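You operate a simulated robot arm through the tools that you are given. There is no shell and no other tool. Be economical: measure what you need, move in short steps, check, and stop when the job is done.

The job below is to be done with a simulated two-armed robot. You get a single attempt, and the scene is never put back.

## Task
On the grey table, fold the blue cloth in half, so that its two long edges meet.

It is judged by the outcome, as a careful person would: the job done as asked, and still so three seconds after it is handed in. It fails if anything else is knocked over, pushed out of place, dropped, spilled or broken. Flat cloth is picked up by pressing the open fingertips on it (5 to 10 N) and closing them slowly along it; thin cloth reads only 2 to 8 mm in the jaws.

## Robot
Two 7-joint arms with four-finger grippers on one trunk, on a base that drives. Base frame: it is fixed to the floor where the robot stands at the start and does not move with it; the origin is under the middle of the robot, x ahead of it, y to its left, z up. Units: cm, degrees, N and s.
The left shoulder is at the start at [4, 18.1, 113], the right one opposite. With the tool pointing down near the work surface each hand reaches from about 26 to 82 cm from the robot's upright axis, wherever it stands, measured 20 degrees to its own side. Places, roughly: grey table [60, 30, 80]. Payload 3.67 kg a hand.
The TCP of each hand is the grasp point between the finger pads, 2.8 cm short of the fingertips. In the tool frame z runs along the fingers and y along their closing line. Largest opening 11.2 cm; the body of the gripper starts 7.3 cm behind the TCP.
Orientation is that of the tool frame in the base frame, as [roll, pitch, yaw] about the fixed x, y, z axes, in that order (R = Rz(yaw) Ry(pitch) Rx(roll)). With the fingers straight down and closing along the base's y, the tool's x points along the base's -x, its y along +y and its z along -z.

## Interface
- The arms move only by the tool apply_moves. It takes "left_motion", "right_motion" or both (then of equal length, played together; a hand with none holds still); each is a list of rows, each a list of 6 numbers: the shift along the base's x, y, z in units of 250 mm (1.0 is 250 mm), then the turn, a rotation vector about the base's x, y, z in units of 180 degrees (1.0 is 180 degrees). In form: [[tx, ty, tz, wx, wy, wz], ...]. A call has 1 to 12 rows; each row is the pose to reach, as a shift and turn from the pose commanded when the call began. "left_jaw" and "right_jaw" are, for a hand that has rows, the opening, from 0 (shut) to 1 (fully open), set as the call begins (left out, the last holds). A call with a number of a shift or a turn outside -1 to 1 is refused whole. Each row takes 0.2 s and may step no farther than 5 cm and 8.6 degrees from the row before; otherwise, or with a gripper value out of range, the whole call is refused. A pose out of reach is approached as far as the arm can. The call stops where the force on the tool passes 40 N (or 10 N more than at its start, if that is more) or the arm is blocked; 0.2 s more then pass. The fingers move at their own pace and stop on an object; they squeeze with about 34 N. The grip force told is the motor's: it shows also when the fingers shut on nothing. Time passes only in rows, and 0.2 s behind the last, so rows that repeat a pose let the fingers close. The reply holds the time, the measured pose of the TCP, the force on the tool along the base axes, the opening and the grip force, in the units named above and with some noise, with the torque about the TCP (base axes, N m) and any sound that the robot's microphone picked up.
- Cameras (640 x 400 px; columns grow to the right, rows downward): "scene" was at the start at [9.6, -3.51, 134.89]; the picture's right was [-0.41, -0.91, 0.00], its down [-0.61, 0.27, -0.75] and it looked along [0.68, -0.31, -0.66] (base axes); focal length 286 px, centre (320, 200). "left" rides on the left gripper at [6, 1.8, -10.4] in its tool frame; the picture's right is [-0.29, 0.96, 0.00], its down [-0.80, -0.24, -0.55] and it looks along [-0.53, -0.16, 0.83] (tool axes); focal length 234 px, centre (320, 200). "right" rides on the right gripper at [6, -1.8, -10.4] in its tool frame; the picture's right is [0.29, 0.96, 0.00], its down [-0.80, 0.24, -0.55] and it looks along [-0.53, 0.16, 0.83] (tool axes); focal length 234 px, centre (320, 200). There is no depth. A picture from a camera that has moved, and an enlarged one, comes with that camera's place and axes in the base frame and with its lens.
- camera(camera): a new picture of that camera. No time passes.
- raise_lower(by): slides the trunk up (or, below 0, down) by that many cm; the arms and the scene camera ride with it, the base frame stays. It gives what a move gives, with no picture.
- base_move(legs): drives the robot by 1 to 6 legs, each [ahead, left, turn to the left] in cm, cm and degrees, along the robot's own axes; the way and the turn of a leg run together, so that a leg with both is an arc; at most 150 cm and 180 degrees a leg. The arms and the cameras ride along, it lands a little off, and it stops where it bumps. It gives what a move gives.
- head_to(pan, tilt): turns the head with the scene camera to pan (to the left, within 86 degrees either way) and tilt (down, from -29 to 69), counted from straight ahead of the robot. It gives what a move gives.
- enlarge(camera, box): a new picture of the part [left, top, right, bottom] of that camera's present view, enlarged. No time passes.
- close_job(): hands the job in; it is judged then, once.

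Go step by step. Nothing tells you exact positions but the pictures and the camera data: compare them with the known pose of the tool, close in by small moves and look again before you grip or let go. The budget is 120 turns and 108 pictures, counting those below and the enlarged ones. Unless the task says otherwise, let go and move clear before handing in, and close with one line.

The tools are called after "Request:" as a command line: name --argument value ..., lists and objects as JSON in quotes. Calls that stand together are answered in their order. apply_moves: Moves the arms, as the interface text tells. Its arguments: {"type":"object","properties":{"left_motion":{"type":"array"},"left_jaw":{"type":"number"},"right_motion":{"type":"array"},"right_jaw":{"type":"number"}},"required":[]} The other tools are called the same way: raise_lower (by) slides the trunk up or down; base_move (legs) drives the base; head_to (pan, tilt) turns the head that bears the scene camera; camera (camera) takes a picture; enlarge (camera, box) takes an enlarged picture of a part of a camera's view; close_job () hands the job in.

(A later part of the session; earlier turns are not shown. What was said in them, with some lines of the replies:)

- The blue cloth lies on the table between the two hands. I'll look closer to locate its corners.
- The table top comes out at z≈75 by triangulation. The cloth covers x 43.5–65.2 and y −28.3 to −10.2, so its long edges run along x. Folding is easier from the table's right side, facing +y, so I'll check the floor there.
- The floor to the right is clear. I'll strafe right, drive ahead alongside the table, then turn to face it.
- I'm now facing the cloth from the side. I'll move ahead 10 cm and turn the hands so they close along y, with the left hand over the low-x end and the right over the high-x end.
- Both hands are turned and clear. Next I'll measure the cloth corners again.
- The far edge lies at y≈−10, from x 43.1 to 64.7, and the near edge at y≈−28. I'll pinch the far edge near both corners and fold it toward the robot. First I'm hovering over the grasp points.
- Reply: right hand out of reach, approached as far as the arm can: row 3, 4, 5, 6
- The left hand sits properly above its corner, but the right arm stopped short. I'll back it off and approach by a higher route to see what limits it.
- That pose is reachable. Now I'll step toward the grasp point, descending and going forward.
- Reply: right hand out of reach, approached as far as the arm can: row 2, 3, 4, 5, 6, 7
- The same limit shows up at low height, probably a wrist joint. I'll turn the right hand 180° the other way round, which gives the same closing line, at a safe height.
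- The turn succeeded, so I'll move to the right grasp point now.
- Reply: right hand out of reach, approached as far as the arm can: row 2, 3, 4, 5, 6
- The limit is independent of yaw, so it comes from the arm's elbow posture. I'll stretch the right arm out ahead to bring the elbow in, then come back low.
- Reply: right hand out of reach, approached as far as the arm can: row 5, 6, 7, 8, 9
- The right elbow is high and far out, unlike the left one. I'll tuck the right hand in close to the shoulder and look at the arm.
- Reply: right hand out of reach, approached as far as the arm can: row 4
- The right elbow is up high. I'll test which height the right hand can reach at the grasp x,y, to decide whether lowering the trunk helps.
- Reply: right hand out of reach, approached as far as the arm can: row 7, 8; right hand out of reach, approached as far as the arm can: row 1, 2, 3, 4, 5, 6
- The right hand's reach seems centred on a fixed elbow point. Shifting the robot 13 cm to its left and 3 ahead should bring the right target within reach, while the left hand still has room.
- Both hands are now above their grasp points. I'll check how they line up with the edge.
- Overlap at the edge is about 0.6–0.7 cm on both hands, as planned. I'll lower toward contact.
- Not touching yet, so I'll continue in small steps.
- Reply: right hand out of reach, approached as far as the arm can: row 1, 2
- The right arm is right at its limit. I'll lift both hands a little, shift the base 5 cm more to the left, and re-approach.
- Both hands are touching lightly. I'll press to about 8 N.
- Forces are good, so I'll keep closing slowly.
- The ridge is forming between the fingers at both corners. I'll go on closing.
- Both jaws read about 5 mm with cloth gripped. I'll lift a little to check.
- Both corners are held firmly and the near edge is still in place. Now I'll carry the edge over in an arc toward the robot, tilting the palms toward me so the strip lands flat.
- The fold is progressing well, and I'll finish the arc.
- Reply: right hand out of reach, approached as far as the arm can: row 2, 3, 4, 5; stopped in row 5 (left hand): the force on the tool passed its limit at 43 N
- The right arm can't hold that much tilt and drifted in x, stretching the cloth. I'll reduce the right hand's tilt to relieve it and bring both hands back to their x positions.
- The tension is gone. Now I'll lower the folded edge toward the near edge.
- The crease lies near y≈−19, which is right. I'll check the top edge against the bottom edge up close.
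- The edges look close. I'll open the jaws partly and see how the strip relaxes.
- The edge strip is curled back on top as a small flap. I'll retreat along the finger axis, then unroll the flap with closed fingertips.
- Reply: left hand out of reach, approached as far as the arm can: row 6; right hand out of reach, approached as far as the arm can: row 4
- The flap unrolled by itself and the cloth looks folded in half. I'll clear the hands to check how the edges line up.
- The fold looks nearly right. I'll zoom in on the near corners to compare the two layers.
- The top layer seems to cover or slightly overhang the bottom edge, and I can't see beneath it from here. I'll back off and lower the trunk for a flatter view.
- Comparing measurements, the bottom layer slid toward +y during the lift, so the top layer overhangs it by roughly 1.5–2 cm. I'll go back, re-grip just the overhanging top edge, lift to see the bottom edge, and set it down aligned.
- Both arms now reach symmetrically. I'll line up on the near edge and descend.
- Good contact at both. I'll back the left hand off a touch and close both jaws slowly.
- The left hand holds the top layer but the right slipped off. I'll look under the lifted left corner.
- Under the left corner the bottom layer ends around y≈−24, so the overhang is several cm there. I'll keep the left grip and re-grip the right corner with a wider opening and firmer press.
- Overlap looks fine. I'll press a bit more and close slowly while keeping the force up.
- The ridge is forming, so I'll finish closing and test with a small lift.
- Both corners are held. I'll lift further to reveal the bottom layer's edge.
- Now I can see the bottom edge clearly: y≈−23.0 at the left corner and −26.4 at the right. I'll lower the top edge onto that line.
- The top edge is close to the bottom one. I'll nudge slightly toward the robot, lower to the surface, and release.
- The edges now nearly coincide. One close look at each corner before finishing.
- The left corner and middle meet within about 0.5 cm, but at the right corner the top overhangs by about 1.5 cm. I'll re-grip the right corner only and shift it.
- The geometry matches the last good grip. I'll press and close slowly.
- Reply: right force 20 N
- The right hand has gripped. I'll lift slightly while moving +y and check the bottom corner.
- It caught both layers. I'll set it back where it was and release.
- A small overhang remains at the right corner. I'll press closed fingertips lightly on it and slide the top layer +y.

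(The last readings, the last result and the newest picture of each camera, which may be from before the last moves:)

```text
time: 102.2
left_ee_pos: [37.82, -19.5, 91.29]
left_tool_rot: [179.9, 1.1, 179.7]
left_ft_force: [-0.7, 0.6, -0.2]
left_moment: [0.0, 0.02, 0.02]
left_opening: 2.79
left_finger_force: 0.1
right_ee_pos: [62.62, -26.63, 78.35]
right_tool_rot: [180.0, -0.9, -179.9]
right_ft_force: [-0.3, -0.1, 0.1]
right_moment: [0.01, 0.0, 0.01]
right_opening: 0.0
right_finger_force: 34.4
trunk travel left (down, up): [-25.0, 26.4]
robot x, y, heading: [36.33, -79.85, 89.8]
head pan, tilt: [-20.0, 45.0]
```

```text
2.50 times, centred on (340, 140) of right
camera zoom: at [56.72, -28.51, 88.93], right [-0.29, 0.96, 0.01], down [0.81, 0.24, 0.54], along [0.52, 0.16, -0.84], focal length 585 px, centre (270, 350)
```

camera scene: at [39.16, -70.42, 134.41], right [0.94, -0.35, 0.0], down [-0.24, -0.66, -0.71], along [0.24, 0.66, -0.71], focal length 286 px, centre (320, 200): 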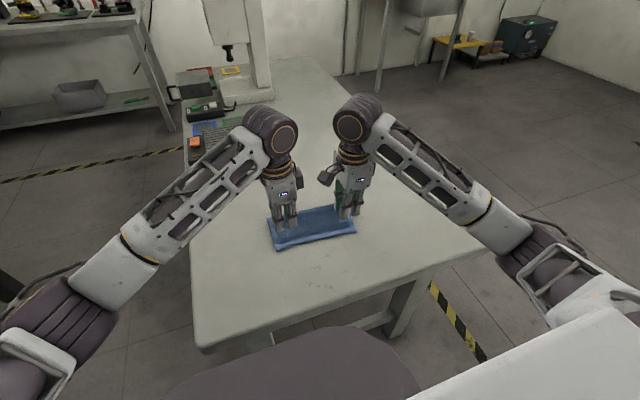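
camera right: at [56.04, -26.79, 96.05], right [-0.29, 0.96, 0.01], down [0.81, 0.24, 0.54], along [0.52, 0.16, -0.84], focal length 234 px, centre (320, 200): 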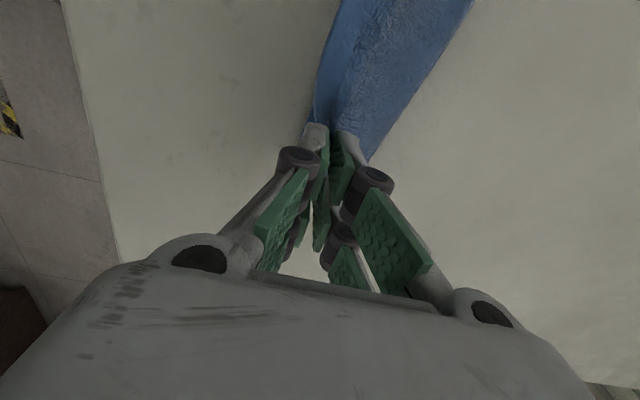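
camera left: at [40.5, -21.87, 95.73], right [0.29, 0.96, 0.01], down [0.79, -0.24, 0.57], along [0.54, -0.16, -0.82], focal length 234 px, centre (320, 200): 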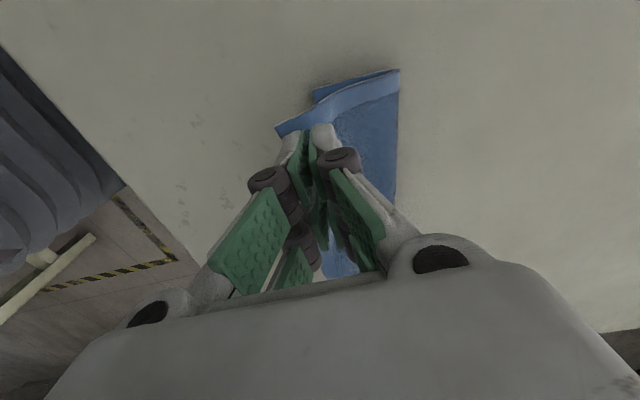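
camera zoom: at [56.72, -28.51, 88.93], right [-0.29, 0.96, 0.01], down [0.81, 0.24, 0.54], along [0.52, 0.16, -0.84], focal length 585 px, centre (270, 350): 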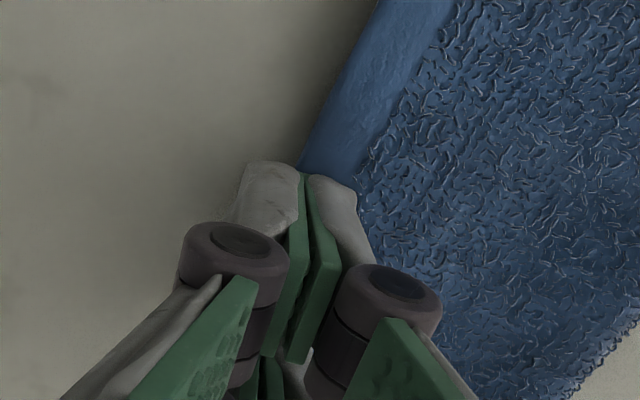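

Request:
apply_moves --right_motion '[[0, 0, 0.03, 0, 0, 0], [0, 0.03, 0.03, 0, 0, 0], [0, 0.03, 0.0, 0, 0, 0], [0, 0.03, -0.008, 0, 0, 0], [0, 0.03, -0.008, 0, 0, 0]]'

Request:
apply_moves --right_motion '[[0, 0, -0.004, 0, 0, 0], [0, 0, -0.004, 0, 0, 0]]'

```text
time: 103.4
left_ee_pos: [37.92, -19.38, 91.39]
left_tool_rot: [179.9, 1.1, 179.7]
left_ft_force: [0.3, -0.2, 0.5]
left_moment: [-0.02, 0.0, 0.01]
left_opening: 2.83
left_finger_force: 0.1
right_ee_pos: [62.6, -25.81, 78.18]
right_tool_rot: [179.9, -1.1, -180.0]
right_ft_force: [0.0, 0.6, 2.4]
right_moment: [0.02, 0.0, 0.0]
right_opening: 0.0
right_finger_force: 33.8
trunk travel left (down, up): [-25.0, 26.4]
robot x, y, heading: [36.21, -79.85, 89.9]
head pan, tilt: [-20.0, 45.0]
```

```text
time: 104.0
left_ee_pos: [37.92, -19.43, 91.28]
left_tool_rot: [180.0, 1.1, 179.8]
left_ft_force: [0.8, 0.3, 0.5]
left_moment: [-0.01, -0.02, 0.01]
left_opening: 2.76
left_finger_force: 0.0
right_ee_pos: [62.58, -25.78, 78.09]
right_tool_rot: [180.0, -0.9, -179.9]
right_ft_force: [-0.7, 1.2, 5.7]
right_moment: [0.04, -0.03, 0.0]
right_opening: 0.02
right_finger_force: 34.1
trunk travel left (down, up): [-25.0, 26.4]
robot x, y, heading: [36.61, -79.86, 89.8]
head pan, tilt: [-20.0, 45.0]
```

Contact is at single-layer height, so this part really overhangs. I'll slide it +y by 1.5 cm.

Request:
apply_moves --right_motion '[[0, 0.01, 0, 0, 0, 0], [0, 0.02, 0, 0, 0, 0], [0, 0.03, 0, 0, 0, 0], [0, 0.04, 0, 0, 0, 0], [0, 0.05, 0.001, 0, 0, 0], [0, 0.06, 0.002, 0, 0, 0], [0, 0.06, 0.002, 0, 0, 0]]'

Request:
apply_moves --right_motion '[[0, 0, 0.15, 0, 0, 0], [0, 0, 0.3, 0, 0, 0], [0.1, 0.05, 0.4, 0, 0, 0], [0.25, 0.1, 0.45, 0, 0, 0]]'

Request:
enlarge --camera "scene" --box '[265, 190, 375, 250]'

Request:
enlarge --camera "scene" --box '[330, 195, 370, 235]'

```text
time: 105.6
left_ee_pos: [37.94, -19.38, 91.35]
left_tool_rot: [179.9, 1.2, 179.7]
left_ft_force: [0.1, 0.4, 0.8]
left_moment: [0.06, -0.03, 0.01]
left_opening: 2.8
left_finger_force: 0.1
right_ee_pos: [62.59, -24.23, 78.14]
right_tool_rot: [179.9, -0.9, -179.9]
right_ft_force: [-1.2, -0.5, 3.8]
right_moment: [0.0, -0.03, -0.01]
right_opening: 0.0
right_finger_force: 33.8
trunk travel left (down, up): [-25.0, 26.4]
robot x, y, heading: [36.8, -79.78, 89.4]
head pan, tilt: [-20.0, 45.0]
```

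```text
time: 106.6
left_ee_pos: [37.97, -19.35, 91.34]
left_tool_rot: [179.9, 1.0, 179.7]
left_ft_force: [0.6, 0.1, -0.1]
left_moment: [0.01, 0.02, 0.06]
left_opening: 2.82
left_finger_force: 0.0
right_ee_pos: [68.79, -21.69, 89.28]
right_tool_rot: [-180.0, -1.0, -179.9]
right_ft_force: [0.0, 0.3, -1.1]
right_moment: [-0.02, 0.02, -0.02]
right_opening: 0.0
right_finger_force: 34.4
trunk travel left (down, up): [-25.0, 26.4]
robot x, y, heading: [36.62, -80.1, 89.9]
head pan, tilt: [-20.0, 45.0]
```

```text
5.82 times, centred on (320, 220) of scene
camera zoom: at [39.27, -70.29, 134.39], right [0.94, -0.35, 0.0], down [-0.25, -0.66, -0.71], along [0.24, 0.66, -0.71], focal length 1662 px, centre (320, 84)
```

zoom: 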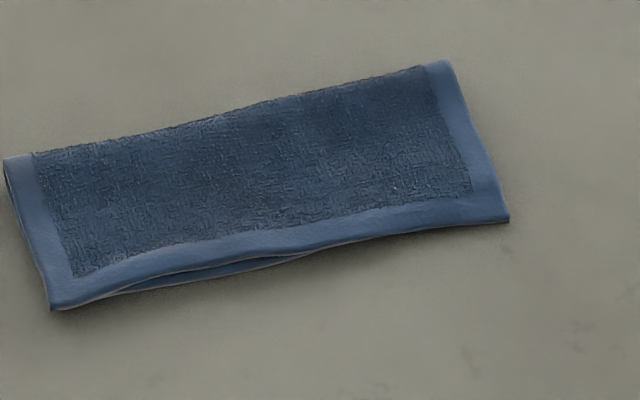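

```text
10.00 times, centred on (350, 215) of scene
camera zoom: at [39.27, -70.29, 134.39], right [0.94, -0.35, 0.0], down [-0.25, -0.66, -0.71], along [0.24, 0.66, -0.71], focal length 2857 px, centre (20, 50)
```

zoom: 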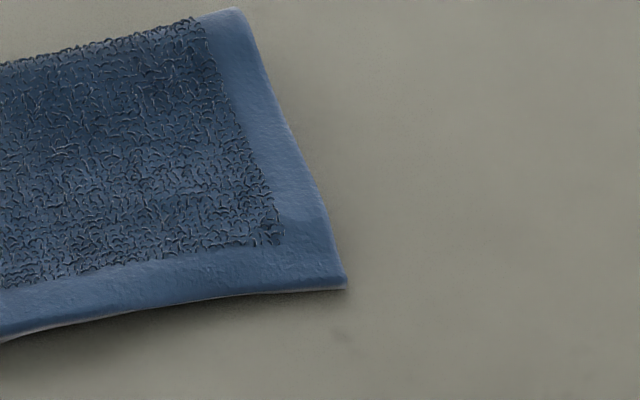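

Both layers moved together, so the mismatch remains: the top is about 2 cm too long at the right corner. I'll re-grip there with a narrow opening and gentle force, to catch only the top layer.

Request:
apply_moves --right_motion '[[-0.12, -0.05, -0.05, 0, 0, 0], [-0.264, -0.112, -0.1, 0, 0, 0], [-0.264, -0.112, -0.25, 0, 0, 0], [-0.264, -0.112, -0.37, 0, 0, 0], [-0.264, -0.112, -0.415, 0, 0, 0], [-0.264, -0.112, -0.415, 0, 0, 0]]' --right_jaw 0.145

Request:
enlarge --camera "right" --box '[220, 60, 460, 220]'

```text
time: 108.0
left_ee_pos: [37.89, -19.39, 91.37]
left_tool_rot: [179.9, 1.1, 179.7]
left_ft_force: [0.0, -0.5, 0.0]
left_moment: [-0.01, 0.02, 0.0]
left_opening: 2.8
left_finger_force: 0.0
right_ee_pos: [62.28, -24.57, 78.91]
right_tool_rot: [180.0, -1.1, -179.9]
right_ft_force: [0.4, 0.4, -0.1]
right_moment: [0.02, 0.0, 0.02]
right_opening: 1.63
right_finger_force: 0.1
trunk travel left (down, up): [-25.0, 26.4]
robot x, y, heading: [36.57, -79.63, 89.8]
head pan, tilt: [-20.0, 45.0]
```

```text
2.50 times, centred on (340, 140) of right
camera zoom: at [56.35, -26.52, 89.47], right [-0.29, 0.96, 0.01], down [0.81, 0.24, 0.54], along [0.52, 0.16, -0.84], focal length 585 px, centre (270, 350)
```

zoom: 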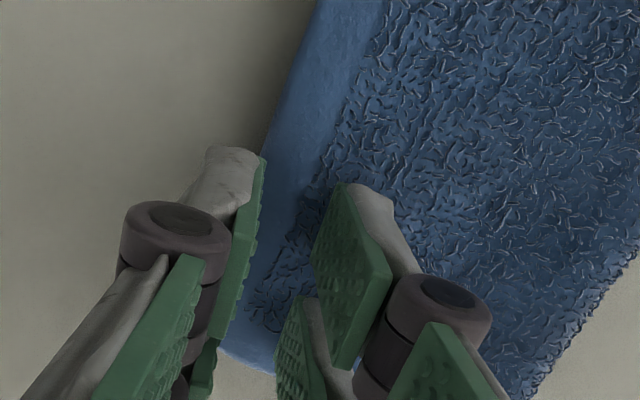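

Request:
apply_moves --right_motion '[[0, 0, -0.016, 0, 0, 0], [0, 0, -0.028, 0, 0, 0], [0, 0, -0.028, 0, 0, 0]]'

Request:
apply_moves --right_motion '[[0, 0, -0.004, 0, 0, 0], [0, 0, -0.004, 0, 0, 0]]'

```text
time: 108.8
left_ee_pos: [37.86, -19.49, 91.34]
left_tool_rot: [180.0, 1.1, 179.8]
left_ft_force: [-0.7, 0.1, 0.0]
left_moment: [0.02, -0.01, 0.0]
left_opening: 2.8
left_finger_force: 0.1
right_ee_pos: [62.17, -24.59, 78.37]
right_tool_rot: [179.9, -1.0, -179.9]
right_ft_force: [-0.2, 0.5, 7.7]
right_moment: [0.1, -0.03, 0.03]
right_opening: 1.63
right_finger_force: 0.0
trunk travel left (down, up): [-25.0, 26.4]
robot x, y, heading: [36.66, -79.83, 89.6]
head pan, tilt: [-20.0, 45.0]
```

```text
time: 109.4
left_ee_pos: [37.82, -19.33, 91.41]
left_tool_rot: [179.9, 1.1, 179.7]
left_ft_force: [-0.2, -0.3, 0.1]
left_moment: [-0.01, -0.02, -0.01]
left_opening: 2.81
left_finger_force: 0.1
right_ee_pos: [62.12, -24.45, 78.21]
right_tool_rot: [179.7, -1.0, -179.9]
right_ft_force: [-0.8, 2.2, 11.9]
right_moment: [0.21, -0.07, -0.03]
right_opening: 1.59
right_finger_force: 0.1
trunk travel left (down, up): [-25.0, 26.4]
robot x, y, heading: [36.24, -79.93, 89.5]
head pan, tilt: [-20.0, 45.0]
```

All the force is on the inner finger, which sits on the double layer. I'll tilt the hand 5° so the outer finger touches too, and keep the force low.

Request:
apply_moves --right_motion '[[0, -0.008, 0.012, 0.028, 0, 0], [0, -0.01, 0.008, 0.033, 0, 0], [0, -0.01, 0.008, 0.033, 0, 0]]'

```text
time: 110.2
left_ee_pos: [37.89, -19.4, 91.29]
left_tool_rot: [179.9, 1.0, 179.7]
left_ft_force: [0.7, 0.0, -0.2]
left_moment: [0.0, 0.0, 0.01]
left_opening: 2.78
left_finger_force: 0.1
right_ee_pos: [62.09, -24.77, 78.3]
right_tool_rot: [174.0, -1.0, -179.8]
right_ft_force: [0.2, 0.5, 1.2]
right_moment: [0.01, 0.01, 0.02]
right_opening: 1.6
right_finger_force: 0.0
trunk travel left (down, up): [-25.0, 26.4]
robot x, y, heading: [36.29, -80.08, 89.7]
head pan, tilt: [-20.0, 45.0]
```

Request:
apply_moves --right_motion '[[0, 0, -0.006, 0, 0, 0], [0, 0, -0.006, 0, 0, 0]]'

Request:
apply_moves --right_motion '[[0, 0, 0, 0, 0, 0], [0, 0, 0, 0, 0, 0]]' --right_jaw 0.11

Request:
enlarge --camera "right" --box '[220, 60, 460, 220]'

```text
time: 110.8
left_ee_pos: [37.75, -19.3, 91.41]
left_tool_rot: [179.8, 1.1, 179.7]
left_ft_force: [-0.1, 1.0, 0.1]
left_moment: [0.01, 0.0, -0.04]
left_opening: 2.78
left_finger_force: 0.0
right_ee_pos: [62.28, -24.8, 78.15]
right_tool_rot: [174.1, -0.9, -179.8]
right_ft_force: [-0.8, -0.7, 4.5]
right_moment: [0.03, -0.02, 0.0]
right_opening: 1.59
right_finger_force: 0.1
trunk travel left (down, up): [-25.0, 26.4]
robot x, y, heading: [36.56, -80.08, 89.9]
head pan, tilt: [-20.0, 45.0]
```

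```text
time: 111.4
left_ee_pos: [37.97, -19.38, 91.33]
left_tool_rot: [179.9, 1.1, 179.8]
left_ft_force: [0.0, 0.5, -0.2]
left_moment: [0.02, 0.03, -0.01]
left_opening: 2.8
left_finger_force: 0.0
right_ee_pos: [62.17, -24.88, 78.25]
right_tool_rot: [174.0, -1.0, -179.8]
right_ft_force: [0.4, 0.6, 4.3]
right_moment: [0.07, -0.04, -0.02]
right_opening: 1.27
right_finger_force: 0.3
trunk travel left (down, up): [-25.0, 26.4]
robot x, y, heading: [36.42, -79.89, 89.8]
head pan, tilt: [-20.0, 45.0]
```

```text
2.50 times, centred on (340, 140) of right
camera zoom: at [56.33, -27.87, 88.57], right [-0.29, 0.95, 0.1], down [0.81, 0.18, 0.56], along [0.52, 0.25, -0.82], focal length 585 px, centre (270, 350)
```

zoom: 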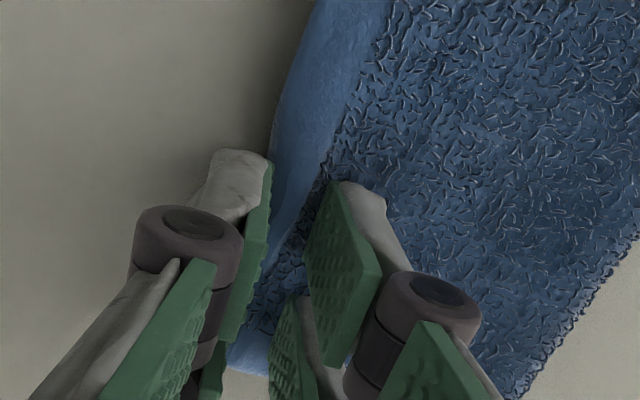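

The forces are balanced and the ridge is forming. I'll finish the pinch.

Request:
apply_moves --right_motion '[[0, 0, -0.002, 0, 0, 0], [0, 0, -0.002, 0, 0, 0]]' --right_jaw 0.07

Request:
apply_moves --right_motion '[[0, 0, 0, 0, 0, 0], [0, 0, 0, 0, 0, 0], [0, 0, 0, 0, 0, 0]]' --right_jaw 0.0

Request:
apply_moves --right_motion '[[0, 0.015, 0.03, 0, 0, 0], [0, 0.03, 0.06, 0, 0, 0], [0, 0.04, 0.09, 0, 0, 0], [0, 0.05, 0.12, 0, 0, 0]]'

Request:
enlarge --camera "scene" --box '[265, 180, 385, 250]'

```text
time: 112.0
left_ee_pos: [37.91, -19.42, 91.43]
left_tool_rot: [179.8, 1.1, 179.7]
left_ft_force: [-0.5, -0.1, -0.6]
left_moment: [-0.03, -0.01, -0.03]
left_opening: 2.78
left_finger_force: 0.0
right_ee_pos: [62.14, -24.86, 78.18]
right_tool_rot: [174.0, -0.9, -179.8]
right_ft_force: [0.4, -0.4, 5.9]
right_moment: [0.0, -0.05, -0.02]
right_opening: 0.78
right_finger_force: 0.0
trunk travel left (down, up): [-25.0, 26.4]
robot x, y, heading: [36.09, -79.55, 89.7]
head pan, tilt: [-20.0, 45.0]
```

```text
time: 112.8
left_ee_pos: [37.85, -19.35, 91.4]
left_tool_rot: [179.9, 1.1, 179.6]
left_ft_force: [-0.3, -0.5, 0.2]
left_moment: [0.01, 0.02, -0.01]
left_opening: 2.82
left_finger_force: 0.1
right_ee_pos: [62.12, -24.82, 78.16]
right_tool_rot: [174.0, -0.9, -179.8]
right_ft_force: [-0.6, 0.0, 6.9]
right_moment: [0.01, 0.03, -0.01]
right_opening: 0.3
right_finger_force: 33.8
trunk travel left (down, up): [-25.0, 26.4]
robot x, y, heading: [36.09, -80.3, 89.8]
head pan, tilt: [-20.0, 45.0]
```

```text
time: 113.8
left_ee_pos: [37.88, -19.25, 91.32]
left_tool_rot: [180.0, 1.1, 179.7]
left_ft_force: [-0.7, 0.4, 1.1]
left_moment: [0.0, -0.01, 0.02]
left_opening: 2.8
left_finger_force: 0.1
right_ee_pos: [62.19, -23.46, 81.16]
right_tool_rot: [173.9, -1.1, -179.8]
right_ft_force: [-0.4, 0.2, -0.6]
right_moment: [-0.02, -0.02, -0.03]
right_opening: 0.31
right_finger_force: 34.2
trunk travel left (down, up): [-25.0, 26.4]
robot x, y, heading: [36.53, -79.6, 89.5]
head pan, tilt: [-20.0, 45.0]
```

```text
5.33 times, centred on (325, 215) of scene
camera zoom: at [39.17, -70.28, 134.4], right [0.94, -0.35, 0.0], down [-0.24, -0.66, -0.71], along [0.24, 0.66, -0.71], focal length 1524 px, centre (293, 120)
```

zoom: 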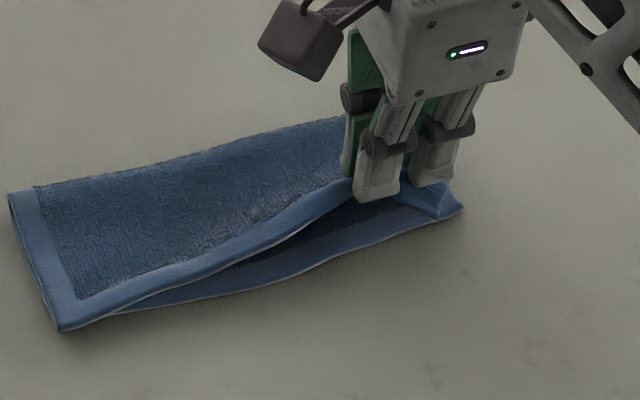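

Request:
enlarge --camera "scene" --box '[325, 195, 361, 227]'

```text
12.50 times, centred on (343, 211) of scene
camera zoom: at [39.17, -70.28, 134.4], right [0.94, -0.35, 0.0], down [-0.24, -0.66, -0.71], along [0.24, 0.66, -0.71], focal length 3571 px, centre (32, 62)
```

zoom: 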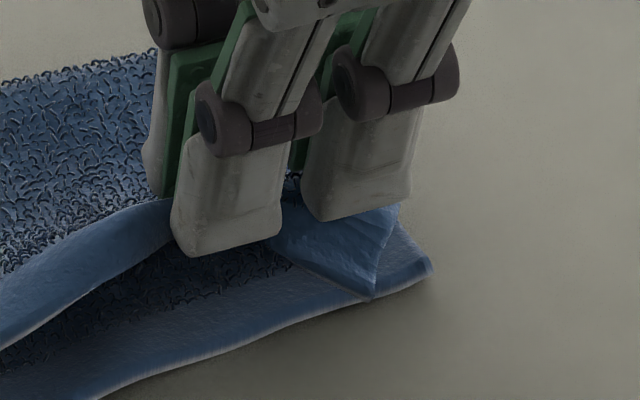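

Only the top layer is held now. The bottom edge at this x is y≈−24.3, so I'll set the top edge onto it.

Request:
apply_moves --right_motion '[[0, 0.02, -0.02, 0, 0, 0], [0, 0.036, -0.045, 0, 0, 0], [0, 0.042, -0.07, 0, 0, 0], [0, 0.042, -0.094, 0, 0, 0], [0, 0.042, -0.094, 0, 0, 0]]'

Request:
apply_moves --right_motion '[[0, 0, 0, 0, 0, 0], [0, 0, 0, 0, 0, 0], [0, 0, 0, 0, 0, 0]]' --right_jaw 0.25

Request:
apply_moves --right_motion '[[0, -0.005, 0.08, 0, 0, 0], [0, -0.01, 0.25, 0, 0, 0], [0.1, 0.05, 0.35, 0, 0, 0], [0.25, 0.1, 0.4, 0, 0, 0], [0.4, 0.1, 0.5, 0, 0, 0]]'

Request:
enlarge --camera "scene" --box '[265, 185, 375, 250]'

Request:
enlarge --camera "scene" --box '[320, 190, 360, 230]'

```text
time: 115.0
left_ee_pos: [37.93, -19.33, 91.33]
left_tool_rot: [179.9, 1.1, 179.8]
left_ft_force: [0.7, 0.3, -0.8]
left_moment: [0.02, -0.02, -0.03]
left_opening: 2.82
left_finger_force: 0.1
right_ee_pos: [62.21, -22.38, 78.75]
right_tool_rot: [174.0, -0.9, -179.7]
right_ft_force: [0.2, 0.3, 0.9]
right_moment: [0.01, -0.03, -0.02]
right_opening: 0.32
right_finger_force: 33.7
trunk travel left (down, up): [-25.0, 26.4]
robot x, y, heading: [36.46, -79.86, 89.9]
head pan, tilt: [-20.0, 45.0]
```

```text
time: 115.8
left_ee_pos: [37.93, -19.22, 91.44]
left_tool_rot: [179.9, 1.0, 179.7]
left_ft_force: [0.2, 0.5, 0.8]
left_moment: [0.0, -0.01, -0.01]
left_opening: 2.81
left_finger_force: 0.1
right_ee_pos: [62.11, -22.47, 78.81]
right_tool_rot: [174.0, -0.9, -179.9]
right_ft_force: [-0.1, -1.3, 0.9]
right_moment: [0.02, -0.02, -0.01]
right_opening: 2.78
right_finger_force: 0.1
trunk travel left (down, up): [-25.0, 26.4]
robot x, y, heading: [36.35, -79.86, 89.8]
head pan, tilt: [-20.0, 45.0]
```

```text
time: 117.0
left_ee_pos: [37.98, -19.35, 91.45]
left_tool_rot: [179.9, 1.0, 179.7]
left_ft_force: [-0.5, -0.8, 0.7]
left_moment: [0.02, 0.02, 0.01]
left_opening: 2.78
left_finger_force: 0.0
right_ee_pos: [72.13, -19.99, 91.37]
right_tool_rot: [174.0, -1.1, -179.8]
right_ft_force: [0.2, -0.6, 0.2]
right_moment: [0.01, -0.02, 0.01]
right_opening: 2.8
right_finger_force: 0.1
trunk travel left (down, up): [-25.0, 26.4]
robot x, y, heading: [36.76, -79.74, 89.7]
head pan, tilt: [-20.0, 45.0]
```

```text
5.82 times, centred on (320, 218) of scene
camera zoom: at [39.27, -70.36, 134.4], right [0.94, -0.35, 0.0], down [-0.25, -0.66, -0.71], along [0.24, 0.66, -0.71], focal length 1662 px, centre (320, 98)
```

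zoom: 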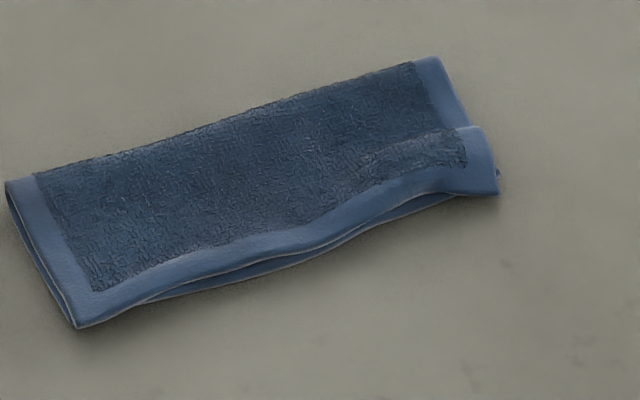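

```text
10.00 times, centred on (340, 210) of scene
camera zoom: at [39.27, -70.36, 134.4], right [0.94, -0.35, 0.0], down [-0.25, -0.66, -0.71], along [0.24, 0.66, -0.71], focal length 2857 px, centre (120, 100)
```

zoom: 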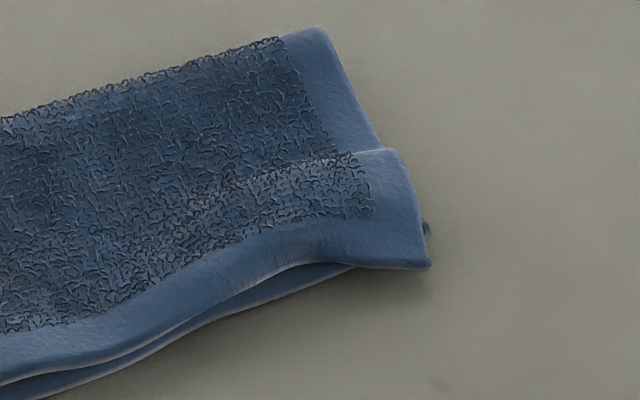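

The right edges now meet within about 0.7 cm, with a small buckle left near the right corner. I'll smooth it toward the crease with closed fingertips.

Request:
apply_moves --right_motion '[[-0.15, -0.02, -0.1, 0, 0, 0], [-0.3, -0.04, -0.2, 0, 0, 0], [-0.357, -0.05, -0.35, 0, 0, 0], [-0.357, -0.05, -0.46, 0, 0, 0], [-0.357, -0.05, -0.5, 0, 0, 0], [-0.357, -0.05, -0.51, 0, 0, 0], [-0.357, -0.05, -0.51, 0, 0, 0]]' --right_jaw 0.0

```text
time: 118.6
left_ee_pos: [37.85, -19.33, 91.34]
left_tool_rot: [179.8, 1.1, 179.6]
left_ft_force: [-0.4, -0.8, 0.8]
left_moment: [-0.03, 0.01, -0.01]
left_opening: 2.81
left_finger_force: 0.0
right_ee_pos: [63.25, -21.17, 78.62]
right_tool_rot: [174.0, -1.1, -179.8]
right_ft_force: [-0.2, 0.3, 0.6]
right_moment: [-0.01, 0.01, -0.01]
right_opening: 0.0
right_finger_force: 33.9
trunk travel left (down, up): [-25.0, 26.4]
robot x, y, heading: [36.34, -80.02, 89.5]
head pan, tilt: [-20.0, 45.0]
```

Request:
apply_moves --right_motion '[[0, 0.01, -0.008, 0, 0, 0], [0, 0.03, -0.01, 0, 0, 0], [0, 0.05, -0.01, 0, 0, 0], [0, 0.075, -0.01, 0, 0, 0], [0, 0.1, -0.01, 0, 0, 0], [0, 0.125, -0.01, 0, 0, 0], [0, 0.15, -0.008, 0, 0, 0]]'

Request:
apply_moves --right_motion '[[0, 0, 0.15, 0, 0, 0], [0.05, 0, 0.3, 0, 0, 0], [0.2, 0, 0.45, 0, 0, 0], [0.35, 0, 0.5, 0, 0, 0]]'

Request:
enlarge --camera "scene" --box '[265, 185, 375, 250]'

```text
time: 120.2
left_ee_pos: [38.02, -19.36, 91.26]
left_tool_rot: [179.8, 1.2, 179.7]
left_ft_force: [-0.8, 0.7, -0.7]
left_moment: [-0.01, 0.0, 0.04]
left_opening: 2.79
left_finger_force: 0.0
right_ee_pos: [63.16, -17.55, 78.37]
right_tool_rot: [174.0, -1.0, -179.9]
right_ft_force: [-0.4, -0.3, 2.8]
right_moment: [-0.03, 0.02, 0.0]
right_opening: 0.0
right_finger_force: 33.9
trunk travel left (down, up): [-25.0, 26.4]
robot x, y, heading: [36.76, -79.85, 89.9]
head pan, tilt: [-20.0, 45.0]
```

```text
refused: row 3 steps farther than a row can; nothing moved
```

```text
5.82 times, centred on (320, 218) of scene
camera zoom: at [39.18, -70.27, 134.4], right [0.94, -0.35, 0.0], down [-0.24, -0.66, -0.71], along [0.24, 0.66, -0.71], focal length 1662 px, centre (320, 98)
```

zoom: 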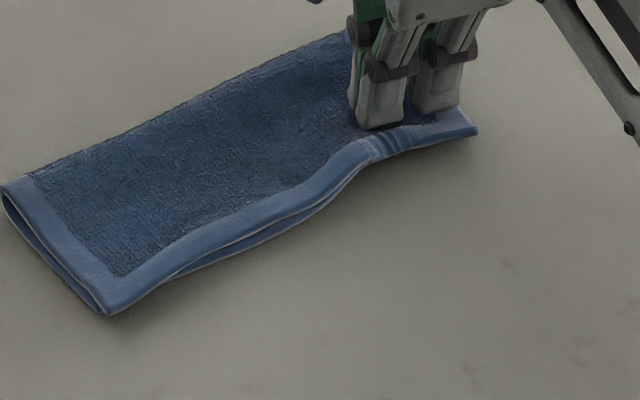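

Request:
apply_moves --right_motion '[[0, 0, 0.15, 0, 0, 0], [0.05, 0, 0.3, 0, 0, 0], [0.15, 0, 0.45, 0, 0, 0], [0.3, 0, 0.5, 0, 0, 0], [0.45, 0, 0.5, 0, 0, 0]]'

Request:
enlarge --camera "scene" --box '[260, 180, 370, 245]'

```text
time: 121.4
left_ee_pos: [37.92, -19.5, 91.44]
left_tool_rot: [179.9, 1.0, 179.7]
left_ft_force: [0.0, 0.5, 0.2]
left_moment: [-0.04, 0.03, -0.01]
left_opening: 2.81
left_finger_force: 0.1
right_ee_pos: [74.58, -17.59, 91.04]
right_tool_rot: [174.1, -1.0, -179.8]
right_ft_force: [-0.1, 0.1, -0.3]
right_moment: [0.02, 0.01, -0.01]
right_opening: 0.0
right_finger_force: 33.6
trunk travel left (down, up): [-25.0, 26.4]
robot x, y, heading: [36.44, -80.15, 89.6]
head pan, tilt: [-20.0, 45.0]
```

```text
5.82 times, centred on (315, 212) of scene
camera zoom: at [39.26, -70.28, 134.39], right [0.94, -0.35, 0.0], down [-0.25, -0.66, -0.71], along [0.24, 0.66, -0.71], focal length 1662 px, centre (349, 127)
```

zoom: 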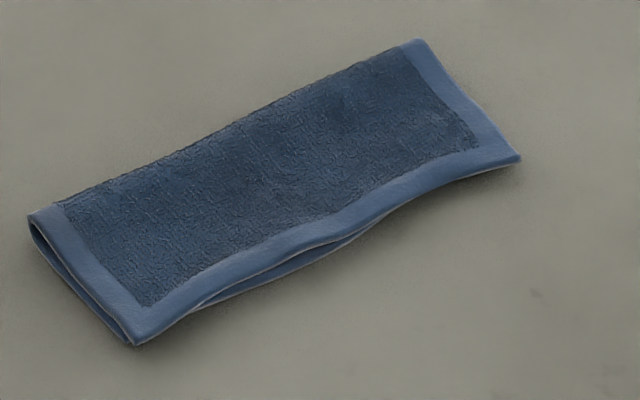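

The cloth lies flat and is folded in half. The end widths are about 8.8 and 9.3 cm (half is about 9), the long edges meet closely, and both hands are clear. Handing in.

Request:
close_job

```text
The job is handed in.
```

The blue cloth is folded in half on the grey table, with its two long edges meeting to within roughly 0.5 cm, measured from the pictures. It now lies at a slight angle to where it started, and both hands are clear of it.
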